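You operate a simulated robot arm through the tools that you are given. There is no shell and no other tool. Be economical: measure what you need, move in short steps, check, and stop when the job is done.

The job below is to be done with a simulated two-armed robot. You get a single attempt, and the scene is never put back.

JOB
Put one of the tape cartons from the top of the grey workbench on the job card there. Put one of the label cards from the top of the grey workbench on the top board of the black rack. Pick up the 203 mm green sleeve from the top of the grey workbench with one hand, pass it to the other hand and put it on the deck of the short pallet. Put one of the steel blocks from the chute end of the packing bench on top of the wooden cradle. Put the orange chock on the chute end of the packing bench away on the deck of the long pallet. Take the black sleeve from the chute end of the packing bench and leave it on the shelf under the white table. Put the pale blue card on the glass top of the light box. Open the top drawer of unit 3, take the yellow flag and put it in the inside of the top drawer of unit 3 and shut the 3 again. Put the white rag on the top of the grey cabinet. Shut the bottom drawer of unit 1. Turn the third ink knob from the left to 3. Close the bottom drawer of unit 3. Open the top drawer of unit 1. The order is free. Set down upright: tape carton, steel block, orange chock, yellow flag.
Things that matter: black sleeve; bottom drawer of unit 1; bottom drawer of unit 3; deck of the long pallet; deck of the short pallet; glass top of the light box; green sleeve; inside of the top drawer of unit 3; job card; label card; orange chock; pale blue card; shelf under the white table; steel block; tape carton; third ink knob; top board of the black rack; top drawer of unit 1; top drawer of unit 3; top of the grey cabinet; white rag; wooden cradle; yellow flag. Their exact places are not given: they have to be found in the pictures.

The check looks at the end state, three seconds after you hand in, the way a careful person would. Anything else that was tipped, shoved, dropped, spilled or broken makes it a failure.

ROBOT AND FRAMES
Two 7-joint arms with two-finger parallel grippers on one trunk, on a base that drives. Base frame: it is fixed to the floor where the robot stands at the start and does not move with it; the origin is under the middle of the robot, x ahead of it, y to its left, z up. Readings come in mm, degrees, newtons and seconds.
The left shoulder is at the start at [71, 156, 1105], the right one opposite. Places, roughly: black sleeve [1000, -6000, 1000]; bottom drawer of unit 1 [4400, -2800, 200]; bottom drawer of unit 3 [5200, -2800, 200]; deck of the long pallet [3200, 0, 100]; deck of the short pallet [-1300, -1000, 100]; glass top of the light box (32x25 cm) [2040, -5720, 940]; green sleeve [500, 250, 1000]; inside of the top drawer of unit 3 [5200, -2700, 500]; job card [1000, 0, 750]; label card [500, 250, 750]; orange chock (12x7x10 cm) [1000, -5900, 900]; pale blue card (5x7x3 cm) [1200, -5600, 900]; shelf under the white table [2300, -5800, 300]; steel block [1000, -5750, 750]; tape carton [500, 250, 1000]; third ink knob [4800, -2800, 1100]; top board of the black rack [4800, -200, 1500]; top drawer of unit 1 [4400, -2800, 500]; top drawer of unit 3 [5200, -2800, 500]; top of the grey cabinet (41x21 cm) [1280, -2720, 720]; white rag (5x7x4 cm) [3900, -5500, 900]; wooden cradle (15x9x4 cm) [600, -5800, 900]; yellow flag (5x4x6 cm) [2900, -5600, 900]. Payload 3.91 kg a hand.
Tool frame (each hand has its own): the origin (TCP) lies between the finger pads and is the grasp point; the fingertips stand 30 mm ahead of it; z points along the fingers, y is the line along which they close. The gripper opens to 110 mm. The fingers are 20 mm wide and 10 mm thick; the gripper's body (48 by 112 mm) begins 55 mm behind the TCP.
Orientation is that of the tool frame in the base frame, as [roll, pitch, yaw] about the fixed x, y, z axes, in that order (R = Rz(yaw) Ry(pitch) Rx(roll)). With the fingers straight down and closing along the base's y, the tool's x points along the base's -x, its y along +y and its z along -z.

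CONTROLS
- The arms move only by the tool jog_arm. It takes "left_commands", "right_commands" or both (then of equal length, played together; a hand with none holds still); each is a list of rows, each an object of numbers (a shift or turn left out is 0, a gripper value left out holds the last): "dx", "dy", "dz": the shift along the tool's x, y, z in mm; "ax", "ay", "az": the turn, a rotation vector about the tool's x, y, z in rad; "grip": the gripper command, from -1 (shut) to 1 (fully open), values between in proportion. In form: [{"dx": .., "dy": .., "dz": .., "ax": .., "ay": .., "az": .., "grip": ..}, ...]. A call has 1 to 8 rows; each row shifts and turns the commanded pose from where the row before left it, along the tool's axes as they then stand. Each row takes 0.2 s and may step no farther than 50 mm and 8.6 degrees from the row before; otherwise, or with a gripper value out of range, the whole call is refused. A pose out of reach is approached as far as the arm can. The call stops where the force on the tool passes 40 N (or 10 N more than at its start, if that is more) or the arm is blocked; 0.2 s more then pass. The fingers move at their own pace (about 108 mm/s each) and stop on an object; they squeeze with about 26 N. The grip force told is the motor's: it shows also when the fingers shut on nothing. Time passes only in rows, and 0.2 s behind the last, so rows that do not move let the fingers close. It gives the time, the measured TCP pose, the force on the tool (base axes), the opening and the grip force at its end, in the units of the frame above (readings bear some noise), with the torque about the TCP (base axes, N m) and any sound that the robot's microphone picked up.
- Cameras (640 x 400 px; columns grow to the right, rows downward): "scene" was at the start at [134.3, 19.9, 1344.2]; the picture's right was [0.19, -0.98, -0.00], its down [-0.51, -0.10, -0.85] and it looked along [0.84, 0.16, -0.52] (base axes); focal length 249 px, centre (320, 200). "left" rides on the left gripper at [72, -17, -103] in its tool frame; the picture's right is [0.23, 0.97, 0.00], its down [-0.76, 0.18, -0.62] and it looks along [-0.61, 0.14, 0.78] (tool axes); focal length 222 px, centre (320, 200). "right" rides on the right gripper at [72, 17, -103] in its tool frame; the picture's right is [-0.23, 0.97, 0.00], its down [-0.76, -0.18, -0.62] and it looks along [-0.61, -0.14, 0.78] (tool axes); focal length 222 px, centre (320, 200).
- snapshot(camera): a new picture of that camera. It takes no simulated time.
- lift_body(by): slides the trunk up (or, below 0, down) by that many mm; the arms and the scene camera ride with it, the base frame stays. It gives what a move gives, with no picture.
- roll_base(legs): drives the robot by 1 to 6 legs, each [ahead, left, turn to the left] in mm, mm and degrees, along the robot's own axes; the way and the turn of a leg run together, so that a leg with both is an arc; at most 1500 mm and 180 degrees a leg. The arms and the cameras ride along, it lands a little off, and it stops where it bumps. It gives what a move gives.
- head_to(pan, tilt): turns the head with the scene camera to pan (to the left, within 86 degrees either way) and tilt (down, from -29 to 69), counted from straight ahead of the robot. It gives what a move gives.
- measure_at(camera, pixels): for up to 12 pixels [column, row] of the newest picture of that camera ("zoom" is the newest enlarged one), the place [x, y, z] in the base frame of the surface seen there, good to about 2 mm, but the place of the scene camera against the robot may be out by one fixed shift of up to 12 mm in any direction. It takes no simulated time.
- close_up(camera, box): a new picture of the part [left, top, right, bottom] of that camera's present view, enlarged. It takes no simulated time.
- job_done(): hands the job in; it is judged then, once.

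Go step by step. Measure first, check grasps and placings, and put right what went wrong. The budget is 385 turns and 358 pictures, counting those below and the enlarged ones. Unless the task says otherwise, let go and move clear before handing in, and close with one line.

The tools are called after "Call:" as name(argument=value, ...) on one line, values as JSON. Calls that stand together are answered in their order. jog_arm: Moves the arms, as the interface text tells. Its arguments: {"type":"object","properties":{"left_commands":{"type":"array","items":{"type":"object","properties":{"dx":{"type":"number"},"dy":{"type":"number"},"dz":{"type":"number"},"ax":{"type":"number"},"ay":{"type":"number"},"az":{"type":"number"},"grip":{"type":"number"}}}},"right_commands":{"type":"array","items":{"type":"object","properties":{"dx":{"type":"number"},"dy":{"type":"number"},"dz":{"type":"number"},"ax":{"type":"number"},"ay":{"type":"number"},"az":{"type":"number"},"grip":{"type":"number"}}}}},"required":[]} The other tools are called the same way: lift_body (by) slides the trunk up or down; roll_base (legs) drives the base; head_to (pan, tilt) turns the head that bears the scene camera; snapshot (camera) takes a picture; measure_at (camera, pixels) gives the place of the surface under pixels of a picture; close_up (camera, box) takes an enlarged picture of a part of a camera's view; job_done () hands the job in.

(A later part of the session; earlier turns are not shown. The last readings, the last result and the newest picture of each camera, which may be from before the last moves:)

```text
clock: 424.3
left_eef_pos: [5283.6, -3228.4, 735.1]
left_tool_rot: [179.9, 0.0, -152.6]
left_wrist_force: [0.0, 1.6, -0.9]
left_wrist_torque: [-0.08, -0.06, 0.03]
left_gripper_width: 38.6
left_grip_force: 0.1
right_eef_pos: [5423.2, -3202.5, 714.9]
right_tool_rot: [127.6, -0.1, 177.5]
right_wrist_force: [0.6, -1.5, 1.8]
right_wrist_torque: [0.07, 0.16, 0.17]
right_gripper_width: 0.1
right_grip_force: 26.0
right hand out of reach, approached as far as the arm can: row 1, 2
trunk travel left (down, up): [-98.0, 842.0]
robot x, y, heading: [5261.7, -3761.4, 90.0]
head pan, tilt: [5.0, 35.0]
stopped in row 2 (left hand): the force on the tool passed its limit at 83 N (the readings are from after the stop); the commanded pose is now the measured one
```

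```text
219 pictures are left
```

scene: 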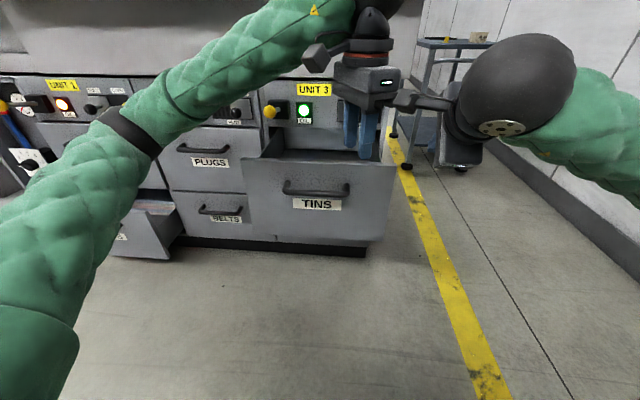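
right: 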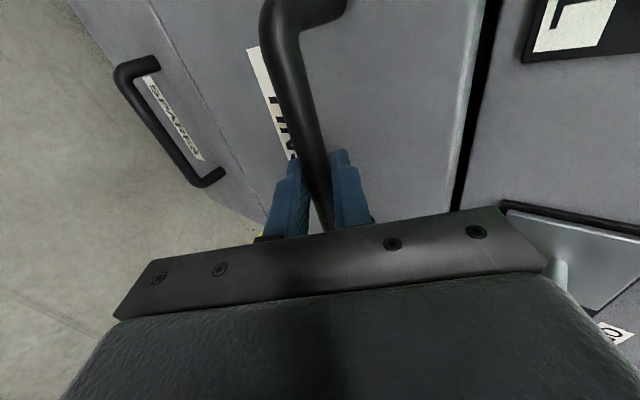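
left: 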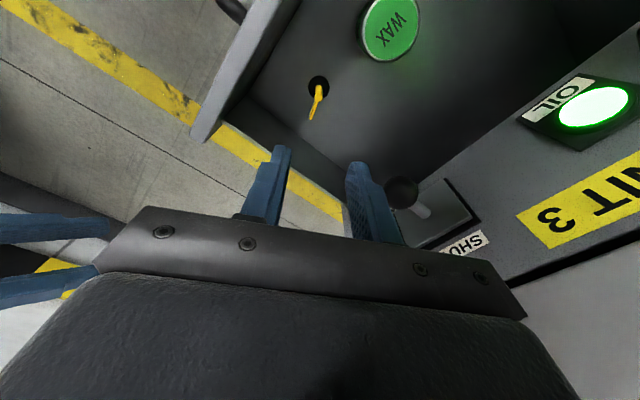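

My two hands touched each other. Move the left hand well to the left first.

Call:
jog_arm(left_commands=[{"dx": 35.6, "dy": 18}, {"dx": 35.6, "dy": 18}, {"dx": 35.6, "dy": 18}, {"dx": 35.6, "dy": 18}, {"dx": 35.6, "dy": 18}, {"dx": 35.6, "dy": 18}, {"dx": 35.6, "dy": 18}])

Call:
roll_base(legs=[[-150, 0, 0]])

Call:
jog_arm(right_commands=[{"dx": 18, "dy": -24, "dz": 24}, {"dx": 18, "dy": -24, "dz": 24}, {"dx": 18, "dy": -24, "dz": 24}, {"dx": 18, "dy": -24, "dz": 24}, {"dx": 18, "dy": -24, "dz": 24}, {"dx": 18, "dy": -24, "dz": 24}])

Call:
snapshot(camera="scene")

```text
clock: 425.9
left_eef_pos: [5005.3, -3229.3, 733.6]
left_tool_rot: [179.9, -0.1, -152.7]
left_wrist_force: [0.8, 0.2, 0.2]
left_wrist_torque: [-0.01, 0.0, 0.01]
left_gripper_width: 38.5
left_grip_force: 0.1
right_eef_pos: [5423.1, -3201.8, 713.9]
right_tool_rot: [127.7, -0.1, 177.5]
right_wrist_force: [0.7, 0.0, 0.2]
right_wrist_torque: [-0.04, 0.02, 0.03]
right_gripper_width: 0.0
right_grip_force: 26.2
trunk travel left (down, up): [-98.0, 842.0]
robot x, y, heading: [5263.6, -3765.4, 90.0]
head pan, tilt: [5.0, 35.0]
```

```text
clock: 427.2
left_eef_pos: [5004.9, -3380.1, 734.4]
left_tool_rot: [179.9, -0.1, -152.6]
left_wrist_force: [-0.1, 0.3, 0.6]
left_wrist_torque: [-0.01, 0.02, 0.0]
left_gripper_width: 38.2
left_grip_force: 0.0
right_eef_pos: [5423.1, -3351.0, 715.5]
right_tool_rot: [127.7, -0.1, 177.4]
right_wrist_force: [-0.8, 0.2, -0.6]
right_wrist_torque: [0.0, 0.02, -0.03]
right_gripper_width: 0.0
right_grip_force: 25.9
trunk travel left (down, up): [-98.0, 842.0]
robot x, y, heading: [5267.3, -3909.7, 90.0]
head pan, tilt: [5.0, 35.0]
```

```text
clock: 428.6
left_eef_pos: [5005.4, -3378.8, 734.8]
left_tool_rot: [179.9, -0.2, -152.7]
left_wrist_force: [-0.2, 0.8, -0.4]
left_wrist_torque: [0.02, -0.01, -0.02]
left_gripper_width: 38.6
left_grip_force: 0.1
right_eef_pos: [5315.4, -3315.4, 514.5]
right_tool_rot: [127.6, -0.1, 177.4]
right_wrist_force: [-0.6, 0.5, 0.0]
right_wrist_torque: [-0.02, -0.03, 0.04]
right_gripper_width: 0.1
right_grip_force: 25.5
right hand out of reach, approached as far as the arm can: row 1
trunk travel left (down, up): [-98.0, 842.0]
robot x, y, heading: [5264.0, -3909.3, 90.1]
head pan, tilt: [5.0, 35.0]
```

```text
218 pictures are left
```

scene: 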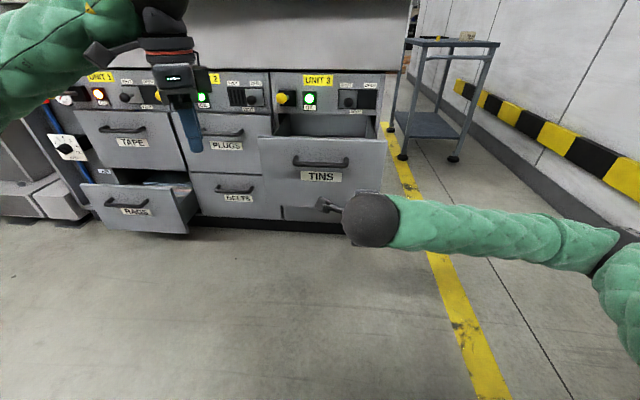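

Approach the face, then push in gently.

Call:
jog_arm(right_commands=[{"dy": 24.6, "dz": 31.5}, {"dy": 24.6, "dz": 31.5}, {"dy": 24.6, "dz": 31.5}, {"dy": 24.6, "dz": 31.5}, {"dy": 15.4, "dz": 19.7}, {"dy": 9.2, "dz": 11.8}, {"dy": 9.2, "dz": 11.8}, {"dy": 9.2, "dz": 11.8}])

Call:
snapshot(camera="scene")

```text
clock: 430.4
left_eef_pos: [5004.7, -3379.7, 734.3]
left_tool_rot: [179.8, -0.1, -152.7]
left_wrist_force: [0.4, 0.4, 0.9]
left_wrist_torque: [-0.01, -0.01, 0.0]
left_gripper_width: 38.6
left_grip_force: 0.2
right_eef_pos: [5327.5, -3085.3, 515.1]
right_tool_rot: [127.7, 0.0, 177.4]
right_wrist_force: [0.2, 0.7, -0.1]
right_wrist_torque: [-0.03, 0.01, -0.01]
right_gripper_width: 0.0
right_grip_force: 25.8
trunk travel left (down, up): [-98.0, 842.0]
robot x, y, heading: [5262.5, -3915.8, 89.7]
head pan, tilt: [5.0, 35.0]
```

```text
217 pictures are left
```

scene: 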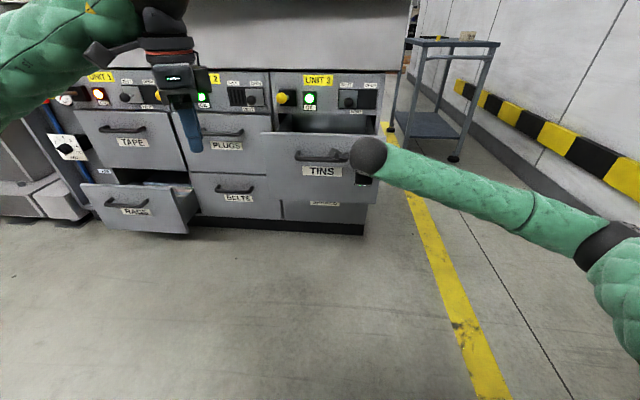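

Drawer is sliding in. Continue gently.

Call:
jog_arm(right_commands=[{"dx": 2, "dy": 9.2, "dz": 11.8}, {"dx": 2, "dy": 9.2, "dz": 11.8}, {"dx": 2, "dy": 9.2, "dz": 11.8}, {"dx": 1, "dy": 9.2, "dz": 11.8}, {"dx": 1, "dy": 9.2, "dz": 11.8}, {"dx": 1, "dy": 9.2, "dz": 11.8}, {"dx": 1, "dy": 9.2, "dz": 11.8}, {"dx": 1, "dy": 9.2, "dz": 11.8}])

Call:
jog_arm(right_commands=[{"dy": 9.2, "dz": 11.8}, {"dy": 9.2, "dz": 11.8}, {"dy": 9.2, "dz": 11.8}, {"dy": 6.2, "dz": 7.9}, {"dy": 6.2, "dz": 7.9}, {"dy": 4, "dz": 5}, {"dy": 3, "dz": 4}, {"dy": 3, "dz": 4}])

Call:
snapshot(camera="scene")

```text
clock: 432.2
left_eef_pos: [5005.3, -3380.0, 734.6]
left_tool_rot: [179.9, -0.1, -152.7]
left_wrist_force: [0.3, -0.3, -0.1]
left_wrist_torque: [0.01, -0.01, 0.01]
left_gripper_width: 38.5
left_grip_force: 0.0
right_eef_pos: [5319.8, -2966.2, 515.5]
right_tool_rot: [127.6, -0.1, 177.4]
right_wrist_force: [0.5, 0.8, -0.1]
right_wrist_torque: [0.02, 0.02, -0.01]
right_gripper_width: 0.0
right_grip_force: 26.3
trunk travel left (down, up): [-98.0, 842.0]
robot x, y, heading: [5269.3, -3912.3, 89.9]
head pan, tilt: [5.0, 35.0]
```

```text
clock: 433.5
left_eef_pos: [5006.7, -3380.0, 735.2]
left_tool_rot: [179.9, -0.1, -152.7]
left_wrist_force: [0.1, 0.1, -0.6]
left_wrist_torque: [0.01, -0.02, 0.02]
left_gripper_width: 38.5
left_grip_force: 0.2
right_eef_pos: [5323.1, -2902.8, 516.9]
right_tool_rot: [127.8, 0.0, 177.5]
right_wrist_force: [2.4, -15.4, 3.1]
right_wrist_torque: [-0.02, -0.02, 0.0]
right_gripper_width: 0.0
right_grip_force: 25.4
trunk travel left (down, up): [-98.0, 842.0]
robot x, y, heading: [5265.4, -3912.9, 89.9]
head pan, tilt: [5.0, 35.0]
stopped in row 6 (right hand): the force on the tool passed its limit at 54 N (the readings are from after the stop); the commanded pose is now the measured one
```

```text
216 pictures are left
```

scene: 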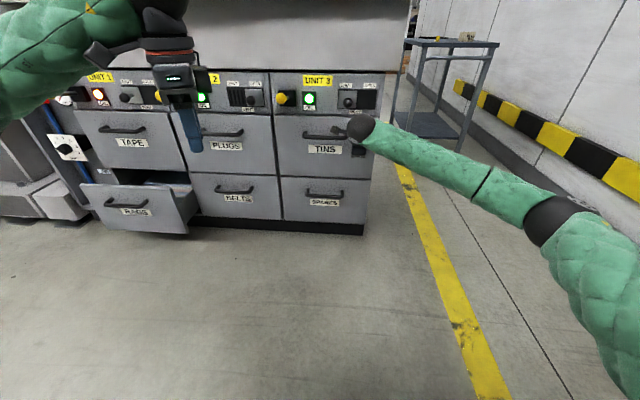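

Top drawer of unit 3 is shut flush. Withdraw and move over to unit 1.

Call:
jog_arm(right_commands=[{"dy": -24, "dz": -31}, {"dy": -24, "dz": -31}, {"dy": -24, "dz": -31}, {"dy": -24, "dz": -31}])

Call:
roll_base(legs=[[-110, 0, 0], [0, 1050, 0]])

Call:
head_to(pan=0, tilt=28)

Call:
snapshot(camera="scene")

```text
clock: 434.5
left_eef_pos: [5004.7, -3379.2, 733.5]
left_tool_rot: [179.9, -0.2, -152.7]
left_wrist_force: [-0.3, -0.3, -0.1]
left_wrist_torque: [0.01, 0.0, 0.01]
left_gripper_width: 38.3
left_grip_force: 0.1
right_eef_pos: [5316.5, -3057.5, 515.0]
right_tool_rot: [127.9, 0.0, 177.6]
right_wrist_force: [0.4, -0.3, -0.6]
right_wrist_torque: [-0.02, 0.02, 0.0]
right_gripper_width: 0.0
right_grip_force: 26.0
trunk travel left (down, up): [-98.0, 842.0]
robot x, y, heading: [5262.5, -3913.7, 90.0]
head pan, tilt: [5.0, 35.0]
```

```text
clock: 440.9
left_eef_pos: [3918.1, -3498.5, 733.8]
left_tool_rot: [179.9, -0.1, -151.9]
left_wrist_force: [0.6, 0.9, 0.0]
left_wrist_torque: [0.0, -0.02, 0.02]
left_gripper_width: 38.4
left_grip_force: 0.1
right_eef_pos: [4223.9, -3171.5, 515.1]
right_tool_rot: [127.8, 0.0, 178.4]
right_wrist_force: [-0.7, 0.2, -0.4]
right_wrist_torque: [0.01, -0.01, -0.04]
right_gripper_width: 0.2
right_grip_force: 25.7
trunk travel left (down, up): [-98.0, 842.0]
robot x, y, heading: [4184.2, -4024.8, 90.7]
head pan, tilt: [5.0, 35.0]
```

```text
clock: 441.6
left_eef_pos: [3917.1, -3499.2, 733.8]
left_tool_rot: [179.9, -0.1, -151.9]
left_wrist_force: [0.2, 0.5, -0.3]
left_wrist_torque: [0.0, -0.04, -0.01]
left_gripper_width: 38.6
left_grip_force: 0.1
right_eef_pos: [4223.2, -3171.9, 515.4]
right_tool_rot: [127.9, -0.1, 178.5]
right_wrist_force: [1.7, 0.3, -0.4]
right_wrist_torque: [-0.01, -0.02, -0.02]
right_gripper_width: 0.0
right_grip_force: 25.7
trunk travel left (down, up): [-98.0, 842.0]
robot x, y, heading: [4181.6, -4025.7, 90.6]
head pan, tilt: [0.0, 28.0]
```

```text
215 pictures are left
```

scene: 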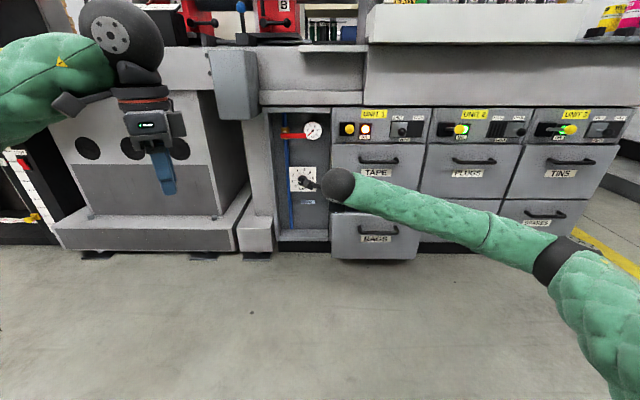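

Call:
measure_at(camera="scene", pixels=[[335, 250], [413, 250], [335, 218], [415, 220], [360, 234], [390, 234], [375, 245], [345, 160], [362, 162], [395, 161], [378, 163], [348, 133]])

Call:
close_up(camera="scene", box=[310, 100, 440, 270])

```text
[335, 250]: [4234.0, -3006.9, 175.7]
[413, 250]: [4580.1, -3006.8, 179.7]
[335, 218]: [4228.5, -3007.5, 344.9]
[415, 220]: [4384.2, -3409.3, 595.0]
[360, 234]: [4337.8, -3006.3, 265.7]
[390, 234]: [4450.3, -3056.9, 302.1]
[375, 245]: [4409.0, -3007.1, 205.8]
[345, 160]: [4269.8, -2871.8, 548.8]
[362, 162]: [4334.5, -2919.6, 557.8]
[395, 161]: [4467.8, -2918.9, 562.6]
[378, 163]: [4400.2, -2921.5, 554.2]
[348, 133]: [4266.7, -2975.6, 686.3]
```

```text
2.35 times, centred on (375, 185) of scene
```

zoom: 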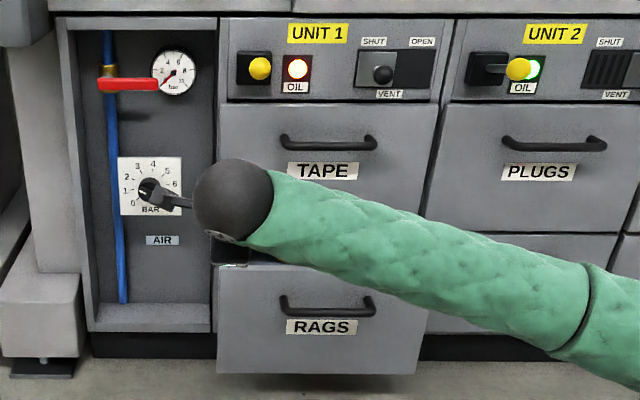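

Push point x≈4278, z≈240, left of the bar (bar from x≈4330). Move there.

Call:
jog_arm(right_commands=[{"dx": -7.9, "dy": -22.4, "dz": 35.1}, {"dx": -7.9, "dy": -22.4, "dz": 35.1}, {"dx": -7.9, "dy": -22.4, "dz": 35.1}, {"dx": -7.9, "dy": -22.4, "dz": 35.1}, {"dx": -7.9, "dy": -22.4, "dz": 35.1}, {"dx": -7.9, "dy": -22.4, "dz": 35.1}, {"dx": -7.9, "dy": -22.4, "dz": 35.1}])

Call:
jog_arm(right_commands=[{"dy": 15.4, "dz": 19.7}, {"dy": 15.4, "dz": 19.7}, {"dy": 12.3, "dz": 15.8}, {"dy": 12.3, "dz": 15.8}, {"dy": 12.3, "dz": 15.8}, {"dy": 12.3, "dz": 15.8}, {"dy": 12.3, "dz": 15.8}])

Call:
snapshot(camera="scene")

```text
clock: 443.1
left_eef_pos: [3916.8, -3499.5, 734.1]
left_tool_rot: [179.9, -0.1, -151.8]
left_wrist_force: [-0.3, 0.3, 1.3]
left_wrist_torque: [0.0, 0.0, -0.03]
left_gripper_width: 38.5
left_grip_force: 0.1
right_eef_pos: [4282.3, -3074.8, 238.0]
right_tool_rot: [127.8, 0.0, 178.5]
right_wrist_force: [0.0, -0.3, -0.2]
right_wrist_torque: [0.01, 0.01, -0.03]
right_gripper_width: 0.1
right_grip_force: 26.7
trunk travel left (down, up): [-98.0, 842.0]
robot x, y, heading: [4185.2, -4028.1, 90.7]
head pan, tilt: [0.0, 28.0]
```

```text
clock: 444.8
left_eef_pos: [3917.5, -3500.1, 735.5]
left_tool_rot: [179.8, -0.1, -151.8]
left_wrist_force: [0.9, 0.0, 0.1]
left_wrist_torque: [-0.01, 0.01, -0.02]
left_gripper_width: 38.5
left_grip_force: 0.1
right_eef_pos: [4285.0, -2924.5, 242.1]
right_tool_rot: [128.0, 0.0, 178.5]
right_wrist_force: [0.2, 0.5, -0.2]
right_wrist_torque: [-0.01, 0.04, 0.02]
right_gripper_width: 0.0
right_grip_force: 25.1
trunk travel left (down, up): [-98.0, 842.0]
robot x, y, heading: [4183.6, -4025.1, 90.6]
head pan, tilt: [0.0, 28.0]
```

```text
213 pictures are left
```

scene: 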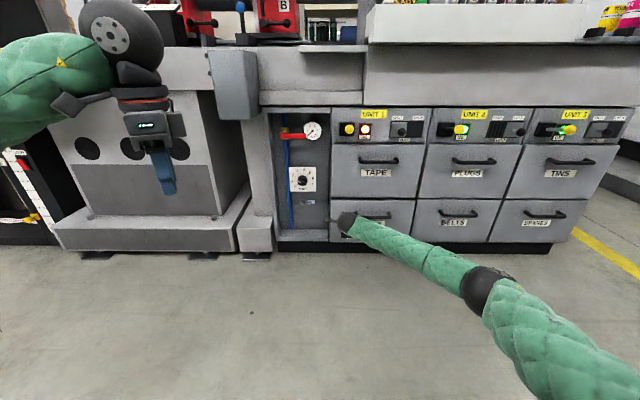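

Nearly closed; push the last ~25 mm to the stop.

Call:
jog_arm(right_commands=[{"dy": 7, "dz": 9}, {"dy": 5, "dz": 6}, {"dy": 4, "dz": 5}, {"dy": 3, "dz": 4}])

Call:
snapshot(camera="scene")

Call:
measure_at(camera="scene", pixels=[[400, 232], [395, 206], [345, 205], [455, 205], [520, 205]])

```text
clock: 445.5
left_eef_pos: [3918.2, -3500.3, 734.3]
left_tool_rot: [-180.0, -0.2, -151.8]
left_wrist_force: [-0.4, -0.5, -0.4]
left_wrist_torque: [-0.01, 0.03, -0.03]
left_gripper_width: 38.4
left_grip_force: 0.0
right_eef_pos: [4285.2, -2904.9, 242.1]
right_tool_rot: [128.1, 0.1, 178.3]
right_wrist_force: [1.4, -17.5, 6.4]
right_wrist_torque: [0.02, 0.02, 0.08]
right_gripper_width: 0.0
right_grip_force: 25.8
trunk travel left (down, up): [-98.0, 842.0]
robot x, y, heading: [4183.2, -4025.9, 90.6]
head pan, tilt: [0.0, 28.0]
stopped in row 3 (right hand): the force on the tool passed its limit at 54 N (the readings are from after the stop); the commanded pose is now the measured one
```

```text
212 pictures are left
```

scene: 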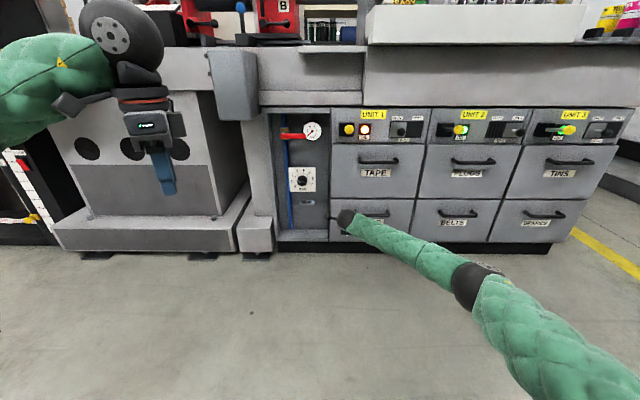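

```text
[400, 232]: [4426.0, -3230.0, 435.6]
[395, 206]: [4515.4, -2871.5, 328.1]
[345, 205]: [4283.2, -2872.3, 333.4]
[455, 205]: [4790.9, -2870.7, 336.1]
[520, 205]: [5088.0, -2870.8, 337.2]
```

Bottom drawer of unit 1 is flush. Back off and rise to the TAPE bar (≈(4405,-2916,549)).

Call:
jog_arm(right_commands=[{"dy": -22.6, "dz": -28.9}, {"dy": -22.6, "dz": -28.9}, {"dy": -22.6, "dz": -28.9}, {"dx": -13.4, "dy": 33.6, "dz": -24.4, "grip": -0.45}, {"dx": -13.4, "dy": 33.6, "dz": -24.4}, {"dx": -13.4, "dy": 33.6, "dz": -24.4}, {"dx": -13.4, "dy": 33.6, "dz": -24.4}, {"dx": -13.4, "dy": 33.6, "dz": -24.4}])

Call:
jog_arm(right_commands=[{"dx": -13.4, "dy": 33.6, "dz": -24.4}, {"dx": -13.4, "dy": 33.6, "dz": -24.4}, {"dx": -13.4, "dy": 33.6, "dz": -24.4}, {"dx": -13.4, "dy": 33.6, "dz": -24.4}])

Call:
snapshot(camera="right")

```text
clock: 447.3
left_eef_pos: [3917.8, -3498.1, 734.4]
left_tool_rot: [179.9, -0.2, -151.9]
left_wrist_force: [0.4, 0.2, -0.2]
left_wrist_torque: [0.03, 0.0, 0.01]
left_gripper_width: 38.6
left_grip_force: 0.0
right_eef_pos: [4350.9, -3009.6, 448.4]
right_tool_rot: [128.2, 0.1, 178.5]
right_wrist_force: [-1.4, 1.2, -0.8]
right_wrist_torque: [0.01, -0.02, -0.04]
right_gripper_width: 30.5
right_grip_force: 0.1
trunk travel left (down, up): [-98.0, 842.0]
robot x, y, heading: [4188.2, -4024.4, 90.9]
head pan, tilt: [0.0, 28.0]
```

```text
clock: 448.3
left_eef_pos: [3917.9, -3498.7, 733.8]
left_tool_rot: [179.8, -0.2, -151.8]
left_wrist_force: [0.1, 0.5, -0.5]
left_wrist_torque: [0.02, 0.01, -0.02]
left_gripper_width: 38.4
left_grip_force: 0.0
right_eef_pos: [4402.2, -3002.9, 613.9]
right_tool_rot: [128.2, 0.1, 178.4]
right_wrist_force: [0.8, 1.0, -0.9]
right_wrist_torque: [0.0, -0.04, -0.03]
right_gripper_width: 30.5
right_grip_force: 0.1
trunk travel left (down, up): [-98.0, 842.0]
robot x, y, heading: [4185.1, -4024.2, 90.4]
head pan, tilt: [0.0, 28.0]
```

```text
211 pictures are left
```

right: 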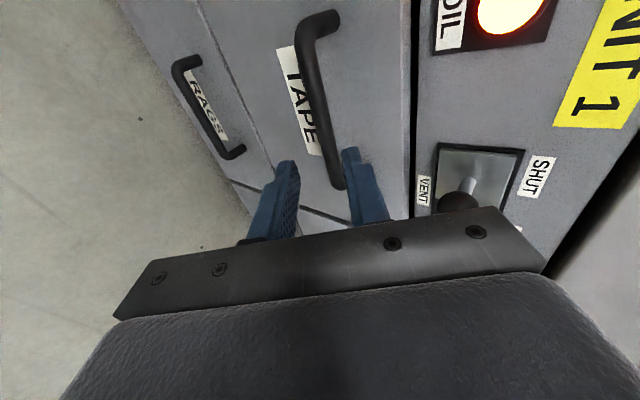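

Same geometry as before. Advance 100 mm, grip, pull.

Call:
jog_arm(right_commands=[{"dz": 35, "dy": 1}, {"dz": 35, "dy": 0.5}, {"dz": 31}, {}, {"grip": -1}, {"grip": -1}])

Call:
jog_arm(right_commands=[{"dy": -12.3, "dz": -15.8}, {"dy": -18.5, "dz": -23.6}, {"dy": -18.5, "dz": -23.6}, {"dy": -18.5, "dz": -23.6}, {"dy": -18.5, "dz": -23.6}, {"dy": -18.5, "dz": -23.6}, {"dy": -12.3, "dz": -15.8}])

Call:
snapshot(camera="scene")

```text
clock: 449.7
left_eef_pos: [3917.8, -3499.1, 734.6]
left_tool_rot: [180.0, -0.2, -151.8]
left_wrist_force: [1.2, 0.2, -0.2]
left_wrist_torque: [-0.02, 0.0, -0.01]
left_gripper_width: 38.5
left_grip_force: 0.0
right_eef_pos: [4403.4, -2924.6, 555.8]
right_tool_rot: [127.9, 0.0, 178.4]
right_wrist_force: [3.9, 4.2, 9.2]
right_wrist_torque: [0.11, -0.71, 0.61]
right_gripper_width: 15.7
right_grip_force: 44.7
trunk travel left (down, up): [-98.0, 842.0]
robot x, y, heading: [4187.8, -4028.2, 90.6]
head pan, tilt: [0.0, 28.0]
```

```text
clock: 451.3
left_eef_pos: [3918.9, -3498.9, 735.8]
left_tool_rot: [179.8, -0.1, -151.9]
left_wrist_force: [0.9, 0.0, 0.8]
left_wrist_torque: [-0.01, 0.02, 0.02]
left_gripper_width: 38.6
left_grip_force: 0.0
right_eef_pos: [4403.3, -3114.0, 555.9]
right_tool_rot: [127.9, 0.0, 178.2]
right_wrist_force: [22.3, -0.3, 27.9]
right_wrist_torque: [0.1, -0.39, 0.93]
right_gripper_width: 15.9
right_grip_force: 44.8
trunk travel left (down, up): [-98.0, 842.0]
robot x, y, heading: [4184.9, -4031.3, 90.8]
head pan, tilt: [0.0, 28.0]
```

```text
210 pictures are left
```

scene: 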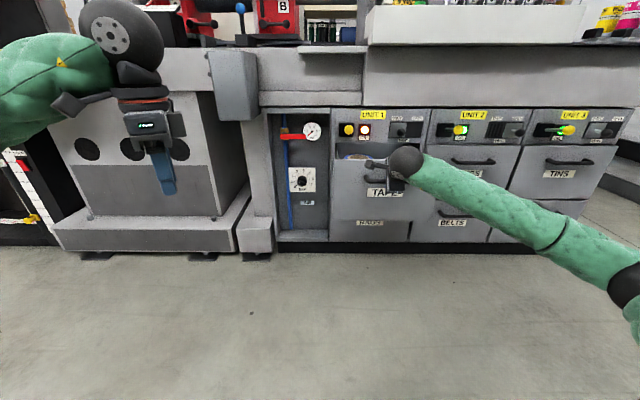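

Open ≈190 mm. A bit more to the stop, then release and withdraw.

Call:
jog_arm(right_commands=[{"dy": -9.2, "dz": -11.8}, {"dy": -6, "dz": -8}])

Call:
jog_arm(right_commands=[{"grip": -0.4}, {"grip": -0.4}, {"dz": -30}, {"dz": -40}, {"dz": -40}, {"dy": 30, "dz": -30}])

Call:
roll_base(legs=[[-350, 0, 0]])

Call:
lift_body(by=400)

Call:
lift_body(by=250)

Call:
snapshot(camera="scene")

```text
clock: 451.9
left_eef_pos: [3919.7, -3498.4, 734.3]
left_tool_rot: [179.9, -0.1, -152.0]
left_wrist_force: [-0.4, -0.5, 0.9]
left_wrist_torque: [0.06, 0.03, 0.02]
left_gripper_width: 38.5
left_grip_force: 0.0
right_eef_pos: [4404.2, -3133.3, 555.4]
right_tool_rot: [127.8, 0.1, 178.1]
right_wrist_force: [3.0, 1.6, 9.1]
right_wrist_torque: [0.07, -0.57, 0.79]
right_gripper_width: 15.7
right_grip_force: 44.7
trunk travel left (down, up): [-98.0, 842.0]
robot x, y, heading: [4183.0, -4026.7, 90.7]
head pan, tilt: [0.0, 28.0]
stopped in row 2 (right hand): the force on the tool passed its limit at 46 N (the readings are from after the stop); the commanded pose is now the measured one
```

```text
clock: 453.3
left_eef_pos: [3919.3, -3499.1, 733.9]
left_tool_rot: [180.0, -0.1, -151.9]
left_wrist_force: [-0.4, 0.0, -0.1]
left_wrist_torque: [-0.03, -0.02, 0.01]
left_gripper_width: 38.6
left_grip_force: 0.1
right_eef_pos: [4399.5, -3225.2, 665.0]
right_tool_rot: [128.1, 0.2, 178.2]
right_wrist_force: [-0.1, -0.6, -0.7]
right_wrist_torque: [0.01, -0.01, 0.0]
right_gripper_width: 32.8
right_grip_force: 0.1
trunk travel left (down, up): [-98.0, 842.0]
robot x, y, heading: [4184.6, -4028.9, 90.6]
head pan, tilt: [0.0, 28.0]
```

```text
clock: 455.6
left_eef_pos: [3922.6, -3859.7, 734.1]
left_tool_rot: [179.8, -0.1, -151.7]
left_wrist_force: [0.2, 0.2, -0.4]
left_wrist_torque: [0.04, 0.03, 0.03]
left_gripper_width: 38.2
left_grip_force: 0.0
right_eef_pos: [4402.5, -3584.4, 665.1]
right_tool_rot: [128.0, 0.1, 178.3]
right_wrist_force: [0.6, 0.7, 0.1]
right_wrist_torque: [0.01, -0.01, 0.01]
right_gripper_width: 33.1
right_grip_force: 0.1
trunk travel left (down, up): [-98.0, 842.0]
robot x, y, heading: [4186.8, -4390.6, 90.9]
head pan, tilt: [0.0, 28.0]
```

```text
clock: 459.4
left_eef_pos: [3923.0, -3859.0, 1133.9]
left_tool_rot: [-180.0, -0.1, -151.7]
left_wrist_force: [0.6, -0.2, 0.3]
left_wrist_torque: [0.01, -0.02, 0.02]
left_gripper_width: 38.4
left_grip_force: 0.2
right_eef_pos: [4402.7, -3585.0, 1064.9]
right_tool_rot: [128.0, 0.1, 178.3]
right_wrist_force: [0.2, -0.3, 0.2]
right_wrist_torque: [-0.01, 0.03, 0.01]
right_gripper_width: 32.8
right_grip_force: 0.0
trunk travel left (down, up): [-498.0, 442.0]
robot x, y, heading: [4194.3, -4391.9, 90.8]
head pan, tilt: [0.0, 28.0]
```

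```text
clock: 462.0
left_eef_pos: [3922.5, -3859.3, 1385.4]
left_tool_rot: [179.9, -0.1, -151.7]
left_wrist_force: [-0.6, 0.0, -0.5]
left_wrist_torque: [-0.01, -0.03, 0.01]
left_gripper_width: 38.5
left_grip_force: 0.0
right_eef_pos: [4402.4, -3584.6, 1314.4]
right_tool_rot: [128.0, 0.1, 178.4]
right_wrist_force: [0.4, -0.3, 0.8]
right_wrist_torque: [0.03, -0.03, 0.02]
right_gripper_width: 32.9
right_grip_force: 0.1
trunk travel left (down, up): [-748.0, 192.0]
robot x, y, heading: [4189.3, -4386.3, 91.0]
head pan, tilt: [0.0, 28.0]
```

```text
209 pictures are left
```

scene: 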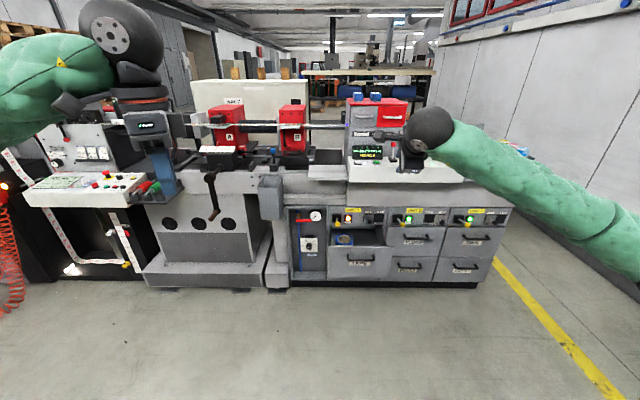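

Top drawer of unit 1 is open. Now the ink knobs on the console: strafe right and look.

Call:
roll_base(legs=[[0, -480, -0.9]])

Call:
head_to(pan=-5, tilt=22)

Call:
close_up(camera="scene", box=[220, 100, 420, 250])

```text
clock: 464.9
left_eef_pos: [4420.4, -3850.2, 1383.8]
left_tool_rot: [180.0, -0.1, -152.8]
left_wrist_force: [0.5, 0.7, -0.9]
left_wrist_torque: [-0.01, -0.01, -0.04]
left_gripper_width: 38.7
left_grip_force: 0.0
right_eef_pos: [4905.8, -3586.4, 1314.3]
right_tool_rot: [128.1, 0.1, 177.1]
right_wrist_force: [0.9, 0.9, -1.4]
right_wrist_torque: [0.02, -0.01, -0.01]
right_gripper_width: 33.1
right_grip_force: 0.1
trunk travel left (down, up): [-748.0, 192.0]
robot x, y, heading: [4676.2, -4385.9, 89.7]
head pan, tilt: [0.0, 28.0]
```

```text
clock: 465.5
left_eef_pos: [4420.0, -3851.5, 1384.8]
left_tool_rot: [179.8, -0.1, -153.0]
left_wrist_force: [0.6, -0.3, -2.1]
left_wrist_torque: [0.02, 0.01, 0.01]
left_gripper_width: 38.7
left_grip_force: 0.0
right_eef_pos: [4906.2, -3585.9, 1313.4]
right_tool_rot: [128.0, 0.1, 177.2]
right_wrist_force: [-0.3, 0.6, 1.0]
right_wrist_torque: [0.03, -0.02, -0.03]
right_gripper_width: 33.0
right_grip_force: 0.1
trunk travel left (down, up): [-748.0, 192.0]
robot x, y, heading: [4677.2, -4383.5, 89.4]
head pan, tilt: [-5.0, 22.0]
```

```text
2.67 times, centred on (320, 175) of scene
```

zoom: 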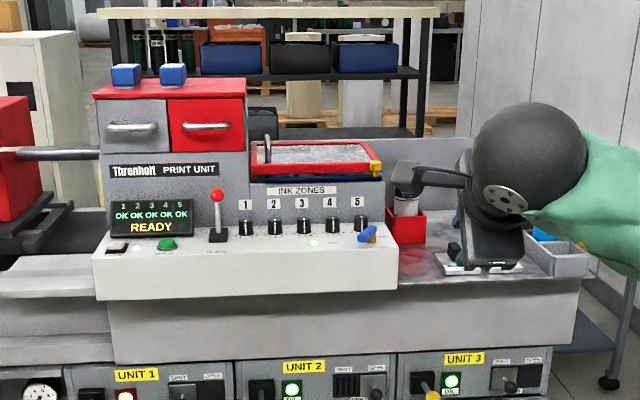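

Call:
close_up(camera="scene", box=[295, 165, 375, 205])

Call:
measure_at(camera="zoom", pixels=[[95, 130], [180, 130], [275, 130], [370, 130], [470, 130], [275, 110], [275, 150], [275, 60], [275, 170]])

```text
8.00 times, centred on (335, 185) of scene
```

zoom: 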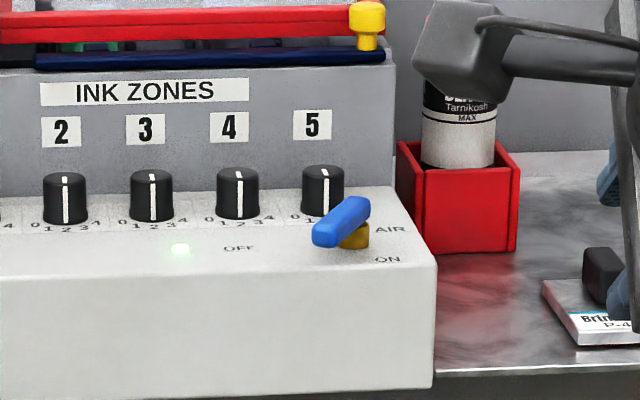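

```text
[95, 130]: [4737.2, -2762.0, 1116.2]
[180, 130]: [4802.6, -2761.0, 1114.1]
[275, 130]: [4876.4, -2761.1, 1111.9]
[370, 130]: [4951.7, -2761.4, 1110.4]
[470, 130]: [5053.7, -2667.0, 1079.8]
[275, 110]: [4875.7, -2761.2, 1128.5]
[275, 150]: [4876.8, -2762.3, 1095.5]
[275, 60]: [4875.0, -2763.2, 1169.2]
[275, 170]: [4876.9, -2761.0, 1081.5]
```

Knobs 1–5 stand upright on the console, scale 0–4 at their front. Turn the right hand tool-down with a diagonal yaw, then drive closer to look from above.

Call:
jog_arm(right_commands=[{"ax": 0.13}, {"ax": 0.13}, {"ax": 0.13}, {"ax": 0.13}, {"ax": 0.13}, {"ax": 0.13}, {"ax": 0.13}])

Call:
jog_arm(right_commands=[{"az": -0.14}, {"az": -0.14}, {"az": -0.14}, {"az": -0.14}, {"az": -0.14}, {"az": -0.14}])

Call:
roll_base(legs=[[600, 0, 0.4]])

Call:
snapshot(camera="right")

Call:
snapshot(camera="scene")

```text
clock: 467.1
left_eef_pos: [4419.7, -3851.2, 1384.8]
left_tool_rot: [180.0, -0.2, -152.9]
left_wrist_force: [-0.3, -0.5, -0.1]
left_wrist_torque: [-0.01, -0.01, 0.01]
left_gripper_width: 38.7
left_grip_force: 0.1
right_eef_pos: [4904.0, -3586.6, 1315.0]
right_tool_rot: [-179.7, 0.1, 177.1]
right_wrist_force: [-0.4, -0.5, 0.8]
right_wrist_torque: [0.0, -0.03, 0.0]
right_gripper_width: 33.0
right_grip_force: 0.1
trunk travel left (down, up): [-748.0, 192.0]
robot x, y, heading: [4677.1, -4386.2, 89.9]
head pan, tilt: [-5.0, 22.0]
```

```text
clock: 468.5
left_eef_pos: [4418.9, -3851.2, 1383.7]
left_tool_rot: [179.9, 0.0, -152.8]
left_wrist_force: [0.1, 0.4, -0.5]
left_wrist_torque: [-0.01, -0.02, -0.04]
left_gripper_width: 38.2
left_grip_force: 0.0
right_eef_pos: [4903.9, -3585.5, 1314.6]
right_tool_rot: [-179.8, 0.0, -134.6]
right_wrist_force: [-0.8, 0.8, -0.5]
right_wrist_torque: [0.02, -0.03, -0.01]
right_gripper_width: 32.8
right_grip_force: 0.1
trunk travel left (down, up): [-748.0, 192.0]
robot x, y, heading: [4674.8, -4382.5, 89.7]
head pan, tilt: [-5.0, 22.0]
```

```text
clock: 471.9
left_eef_pos: [4413.5, -3257.2, 1384.6]
left_tool_rot: [179.9, -0.1, -152.3]
left_wrist_force: [-0.4, 1.1, -0.4]
left_wrist_torque: [0.02, 0.03, 0.0]
left_gripper_width: 38.3
left_grip_force: 0.0
right_eef_pos: [4896.5, -2987.8, 1314.8]
right_tool_rot: [-179.8, 0.1, -134.1]
right_wrist_force: [0.1, 0.5, 0.3]
right_wrist_torque: [0.02, -0.01, -0.01]
right_gripper_width: 33.1
right_grip_force: 0.1
trunk travel left (down, up): [-748.0, 192.0]
robot x, y, heading: [4676.7, -3790.8, 90.4]
head pan, tilt: [-5.0, 22.0]
```

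```text
206 pictures are left
```

right: 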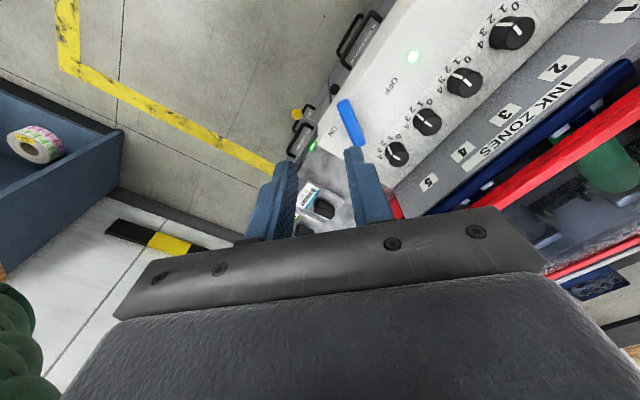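

```text
205 pictures are left
```

scene: 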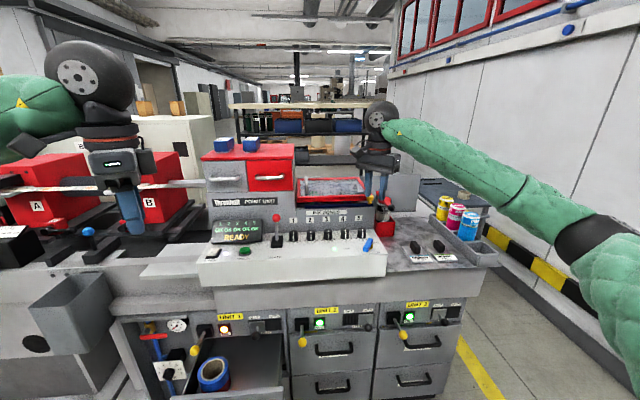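

Call:
close_up(camera="right", box=[400, 30, 528, 130])

Call:
measure_at(camera="right", pixels=[[463, 78], [470, 82], [462, 68], [453, 80], [478, 90], [427, 118], [505, 35], [480, 60], [500, 115], [560, 90], [445, 80]])

```text
4.00 times, centred on (464, 80) of right
```

zoom: 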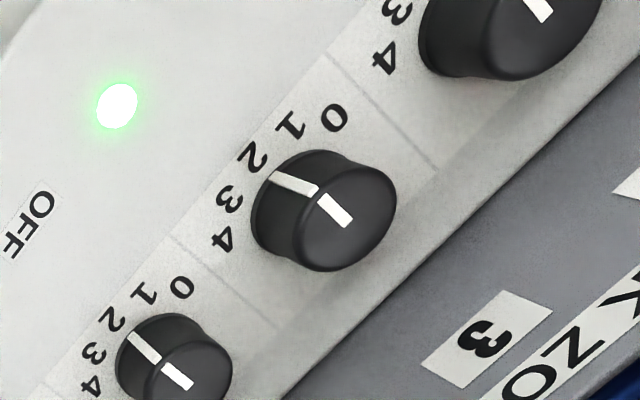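

```text
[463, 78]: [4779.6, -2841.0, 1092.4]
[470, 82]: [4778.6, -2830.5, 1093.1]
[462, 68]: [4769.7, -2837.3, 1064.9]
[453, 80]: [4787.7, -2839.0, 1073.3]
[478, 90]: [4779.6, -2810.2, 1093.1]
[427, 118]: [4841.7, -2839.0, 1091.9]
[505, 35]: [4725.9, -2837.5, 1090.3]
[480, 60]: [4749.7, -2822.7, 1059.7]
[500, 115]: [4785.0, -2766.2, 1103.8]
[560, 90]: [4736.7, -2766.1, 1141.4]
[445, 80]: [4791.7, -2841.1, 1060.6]
```

Knob 3 points at 2. Measure the digit positions around it to get the angle to 3.

Call:
measure_at(camera="right", pixels=[[467, 59.5], [456.5, 61], [447, 69], [441, 79], [439.5, 90], [468, 82], [472, 87], [454, 76]])

```text
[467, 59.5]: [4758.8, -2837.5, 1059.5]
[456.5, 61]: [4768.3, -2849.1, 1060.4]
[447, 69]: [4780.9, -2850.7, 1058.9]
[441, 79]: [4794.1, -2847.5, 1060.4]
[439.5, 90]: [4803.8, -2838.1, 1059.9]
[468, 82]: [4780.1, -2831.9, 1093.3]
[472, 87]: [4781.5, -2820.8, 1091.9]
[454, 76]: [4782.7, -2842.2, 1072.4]
```

Digits are 30° apart; pointer at 2, so turn +30° (counter-clockwise from above). Pre-rotate to yaw ≈-105°, and drive 120 mm closer.

Call:
jog_arm(right_commands=[{"az": -0.127, "grip": -0.05}, {"az": -0.127}, {"az": -0.127}, {"az": -0.127}])

Call:
roll_base(legs=[[120, 0, -0.4]])

```text
clock: 472.9
left_eef_pos: [4413.7, -3256.7, 1384.4]
left_tool_rot: [179.9, -0.2, -152.1]
left_wrist_force: [0.2, 0.2, -0.1]
left_wrist_torque: [-0.01, -0.01, 0.03]
left_gripper_width: 38.5
left_grip_force: 0.1
right_eef_pos: [4895.0, -2987.7, 1314.2]
right_tool_rot: [-180.0, -0.1, -104.9]
right_wrist_force: [0.4, -0.5, 0.2]
right_wrist_torque: [0.02, -0.01, 0.0]
right_gripper_width: 52.5
right_grip_force: 0.1
trunk travel left (down, up): [-748.0, 192.0]
robot x, y, heading: [4676.3, -3788.1, 90.3]
head pan, tilt: [-5.0, 22.0]
```

```text
clock: 474.1
left_eef_pos: [4417.9, -3133.9, 1385.2]
left_tool_rot: [179.9, -0.1, -152.7]
left_wrist_force: [0.2, -0.6, -0.6]
left_wrist_torque: [0.01, -0.04, 0.0]
left_gripper_width: 38.6
left_grip_force: 0.0
right_eef_pos: [4902.3, -2868.8, 1314.2]
right_tool_rot: [-180.0, -0.1, -105.4]
right_wrist_force: [-1.1, 0.9, 0.8]
right_wrist_torque: [-0.01, 0.02, 0.01]
right_gripper_width: 52.4
right_grip_force: 0.2
trunk travel left (down, up): [-748.0, 192.0]
robot x, y, heading: [4673.4, -3668.1, 90.1]
head pan, tilt: [-5.0, 22.0]
```

Call:
jog_arm(right_commands=[{"dx": -3, "dy": 43}, {"dx": -3, "dy": 43}, {"dx": -4, "dy": 42}, {"dz": 45}, {"dz": 45}, {"dz": 25}])

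Call:
snapshot(camera="right")

```text
clock: 475.6
left_eef_pos: [4417.2, -3133.7, 1385.1]
left_tool_rot: [179.9, -0.1, -152.6]
left_wrist_force: [-0.1, -0.8, -0.3]
left_wrist_torque: [0.02, 0.02, -0.02]
left_gripper_width: 38.5
left_grip_force: 0.0
right_eef_pos: [4782.4, -2826.7, 1200.1]
right_tool_rot: [-179.8, -0.1, -105.4]
right_wrist_force: [-0.2, -0.4, 0.1]
right_wrist_torque: [0.02, 0.05, 0.0]
right_gripper_width: 52.2
right_grip_force: 0.1
trunk travel left (down, up): [-748.0, 192.0]
robot x, y, heading: [4674.8, -3668.1, 90.0]
head pan, tilt: [-5.0, 22.0]
```

```text
203 pictures are left
```

right: 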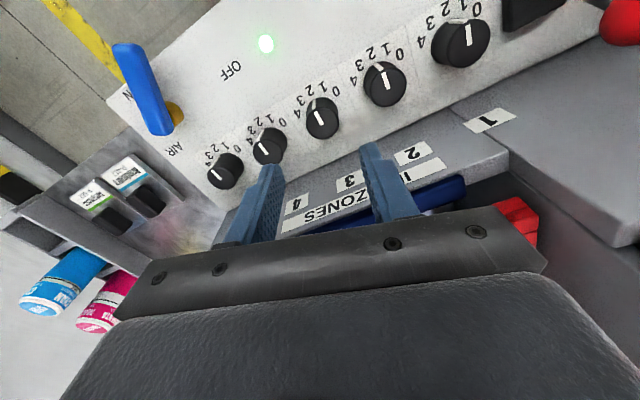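

Third knob at (322,118) lies on the gripper axis. Measure its top.

Call:
measure_at(camera="right", pixels=[[322, 122], [310, 120], [337, 120], [324, 108], [324, 136], [385, 90], [268, 155], [420, 220], [460, 180]])

Call:
close_up(camera="right", box=[290, 70, 370, 145])

```text
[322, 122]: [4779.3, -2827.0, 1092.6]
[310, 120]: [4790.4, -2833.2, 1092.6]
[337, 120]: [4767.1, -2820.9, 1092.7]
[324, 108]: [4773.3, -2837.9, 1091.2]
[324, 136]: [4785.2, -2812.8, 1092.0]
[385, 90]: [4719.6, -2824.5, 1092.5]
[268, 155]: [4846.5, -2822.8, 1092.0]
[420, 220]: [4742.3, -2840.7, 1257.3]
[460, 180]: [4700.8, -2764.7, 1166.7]
```

```text
5.33 times, centred on (330, 108) of right
```

zoom: 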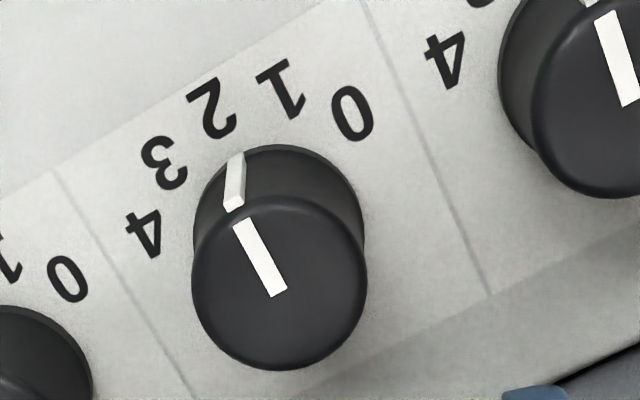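

Panel top ≈1167 and body clearance ok. Pointer is ~5° past 2. Lower onto the knob and close.

Call:
jog_arm(right_commands=[{"dx": -1, "dy": 3, "dz": 40}, {"dz": 40}, {"dz": 18}, {}, {"grip": -1}, {"grip": -1}])

```text
clock: 476.9
left_eef_pos: [4419.6, -3134.8, 1385.3]
left_tool_rot: [179.9, -0.1, -152.7]
left_wrist_force: [-0.6, 0.4, -0.2]
left_wrist_torque: [-0.02, -0.01, -0.01]
left_gripper_width: 38.5
left_grip_force: 0.0
right_eef_pos: [4781.7, -2822.8, 1101.3]
right_tool_rot: [-179.9, -0.1, -105.5]
right_wrist_force: [7.3, 0.3, -1.3]
right_wrist_torque: [0.97, 0.17, 0.01]
right_gripper_width: 31.4
right_grip_force: 44.8
trunk travel left (down, up): [-748.0, 192.0]
robot x, y, heading: [4671.4, -3671.0, 89.9]
head pan, tilt: [-5.0, 22.0]
```

Knob gripped (31 mm). Rotate +25° in four rows.

Call:
jog_arm(right_commands=[{"az": -0.11}, {"az": -0.11}, {"az": -0.11}, {"az": -0.11}, {}])

Call:
jog_arm(right_commands=[{"grip": -0.2}, {"grip": -0.1}, {"dz": -45}, {"dz": -45}, {"dx": 20}])

Call:
snapshot(camera="right")

```text
clock: 478.1
left_eef_pos: [4418.0, -3132.9, 1384.8]
left_tool_rot: [179.9, -0.2, -152.8]
left_wrist_force: [-0.3, -0.2, 0.1]
left_wrist_torque: [-0.04, 0.01, -0.02]
left_gripper_width: 38.4
left_grip_force: 0.1
right_eef_pos: [4779.7, -2823.3, 1101.0]
right_tool_rot: [-180.0, -0.3, -80.2]
right_wrist_force: [7.1, 6.0, -0.2]
right_wrist_torque: [0.15, 0.47, 0.08]
right_gripper_width: 31.5
right_grip_force: 44.7
trunk travel left (down, up): [-748.0, 192.0]
robot x, y, heading: [4678.2, -3667.7, 90.0]
head pan, tilt: [-5.0, 22.0]
```

```text
clock: 479.4
left_eef_pos: [4417.9, -3134.2, 1385.5]
left_tool_rot: [179.9, 0.0, -152.7]
left_wrist_force: [-0.1, -0.5, -0.1]
left_wrist_torque: [0.02, 0.04, -0.02]
left_gripper_width: 38.5
left_grip_force: 0.1
right_eef_pos: [4783.8, -2844.2, 1192.6]
right_tool_rot: [-179.9, -0.2, -80.2]
right_wrist_force: [-0.8, 0.1, 0.8]
right_wrist_torque: [0.01, 0.02, -0.01]
right_gripper_width: 49.6
right_grip_force: 0.1
trunk travel left (down, up): [-748.0, 192.0]
robot x, y, heading: [4680.5, -3667.9, 89.9]
head pan, tilt: [-5.0, 22.0]
```

```text
201 pictures are left
```

right: 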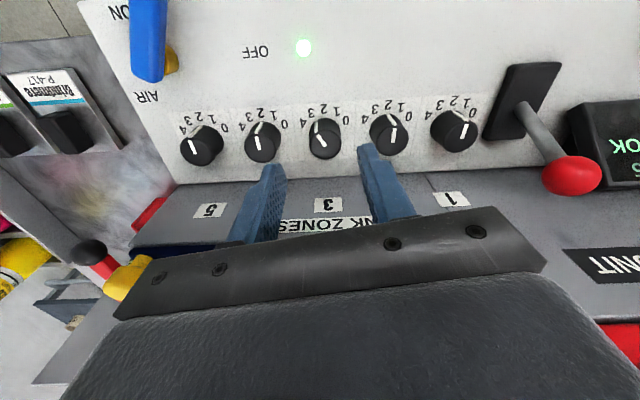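

Call:
close_up(camera="right", box=[284, 110, 364, 165])

Call:
close_up(camera="right", box=[170, 80, 490, 180])

```text
7.27 times, centred on (324, 138) of right
```

zoom: 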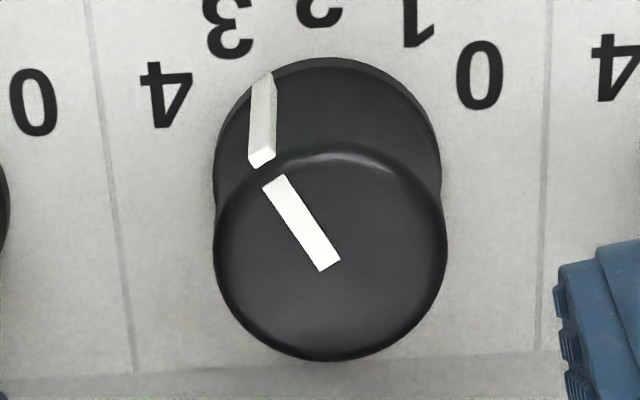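

```text
2.00 times, centred on (330, 130) of right
```

zoom: 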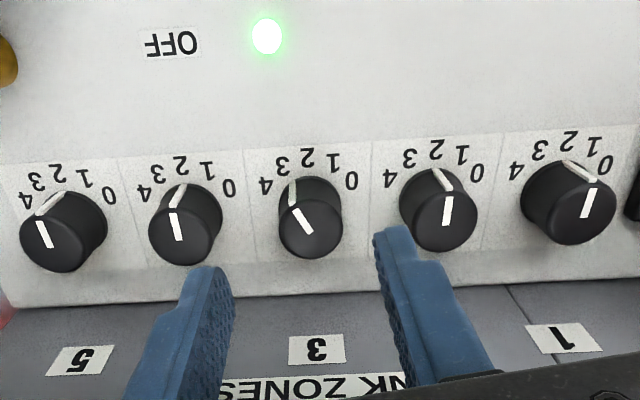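

Call:
measure_at(camera="right", pixels=[[317.6, 136], [325.2, 146.6], [316, 122.5], [316, 131], [309.4, 145], [341, 145], [325, 159.5], [325, 131.5]])

```text
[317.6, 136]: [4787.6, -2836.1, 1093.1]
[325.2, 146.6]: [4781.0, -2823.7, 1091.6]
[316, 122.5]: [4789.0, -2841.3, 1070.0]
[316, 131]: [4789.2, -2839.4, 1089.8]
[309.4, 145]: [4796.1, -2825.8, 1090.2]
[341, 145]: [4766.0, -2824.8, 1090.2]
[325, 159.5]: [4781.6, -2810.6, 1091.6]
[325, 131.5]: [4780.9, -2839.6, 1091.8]
```

Pointer is at ≈27°, 3 is at 30°. A small refinement of +3.5°.

Call:
jog_arm(right_commands=[{"dx": -19}, {"dz": 45}, {"dz": 45}, {}, {"grip": -1}, {"grip": -1}, {"az": -0.065}, {}])

Call:
jog_arm(right_commands=[{"grip": -0.2}, {"grip": -0.1}, {"dz": -45}, {"dz": -45}, {"dx": 20}])

Call:
close_up(camera="right", box=[284, 110, 364, 165])

```text
clock: 481.1
left_eef_pos: [4419.2, -3133.6, 1384.3]
left_tool_rot: [179.8, -0.1, -152.8]
left_wrist_force: [-0.1, 0.1, 0.3]
left_wrist_torque: [0.01, -0.01, -0.01]
left_gripper_width: 38.5
left_grip_force: 0.1
right_eef_pos: [4780.6, -2824.8, 1102.2]
right_tool_rot: [179.9, -0.2, -76.6]
right_wrist_force: [10.6, 0.0, 3.3]
right_wrist_torque: [0.03, 0.11, -0.04]
right_gripper_width: 31.7
right_grip_force: 45.3
trunk travel left (down, up): [-748.0, 192.0]
robot x, y, heading: [4679.5, -3667.7, 90.1]
head pan, tilt: [-5.0, 22.0]
```

```text
clock: 482.4
left_eef_pos: [4418.9, -3134.3, 1384.9]
left_tool_rot: [-180.0, -0.2, -152.8]
left_wrist_force: [0.4, -0.6, 0.1]
left_wrist_torque: [0.0, -0.01, 0.02]
left_gripper_width: 38.4
left_grip_force: 0.0
right_eef_pos: [4785.6, -2843.2, 1192.3]
right_tool_rot: [-180.0, -0.2, -76.5]
right_wrist_force: [-0.9, 0.2, -0.5]
right_wrist_torque: [0.02, 0.01, 0.0]
right_gripper_width: 49.3
right_grip_force: 0.1
trunk travel left (down, up): [-748.0, 192.0]
robot x, y, heading: [4674.5, -3665.3, 90.0]
head pan, tilt: [-5.0, 22.0]
```

```text
7.27 times, centred on (324, 138) of right
```

zoom: 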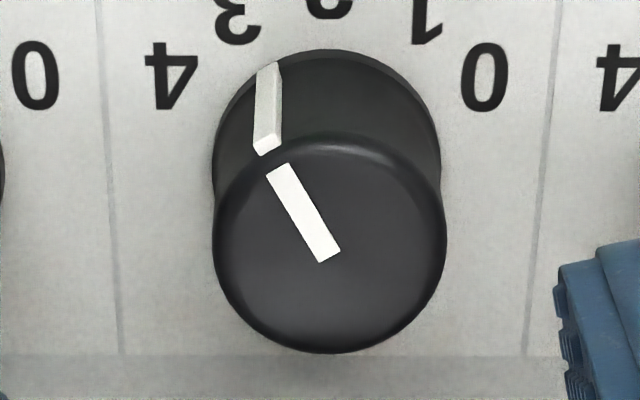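

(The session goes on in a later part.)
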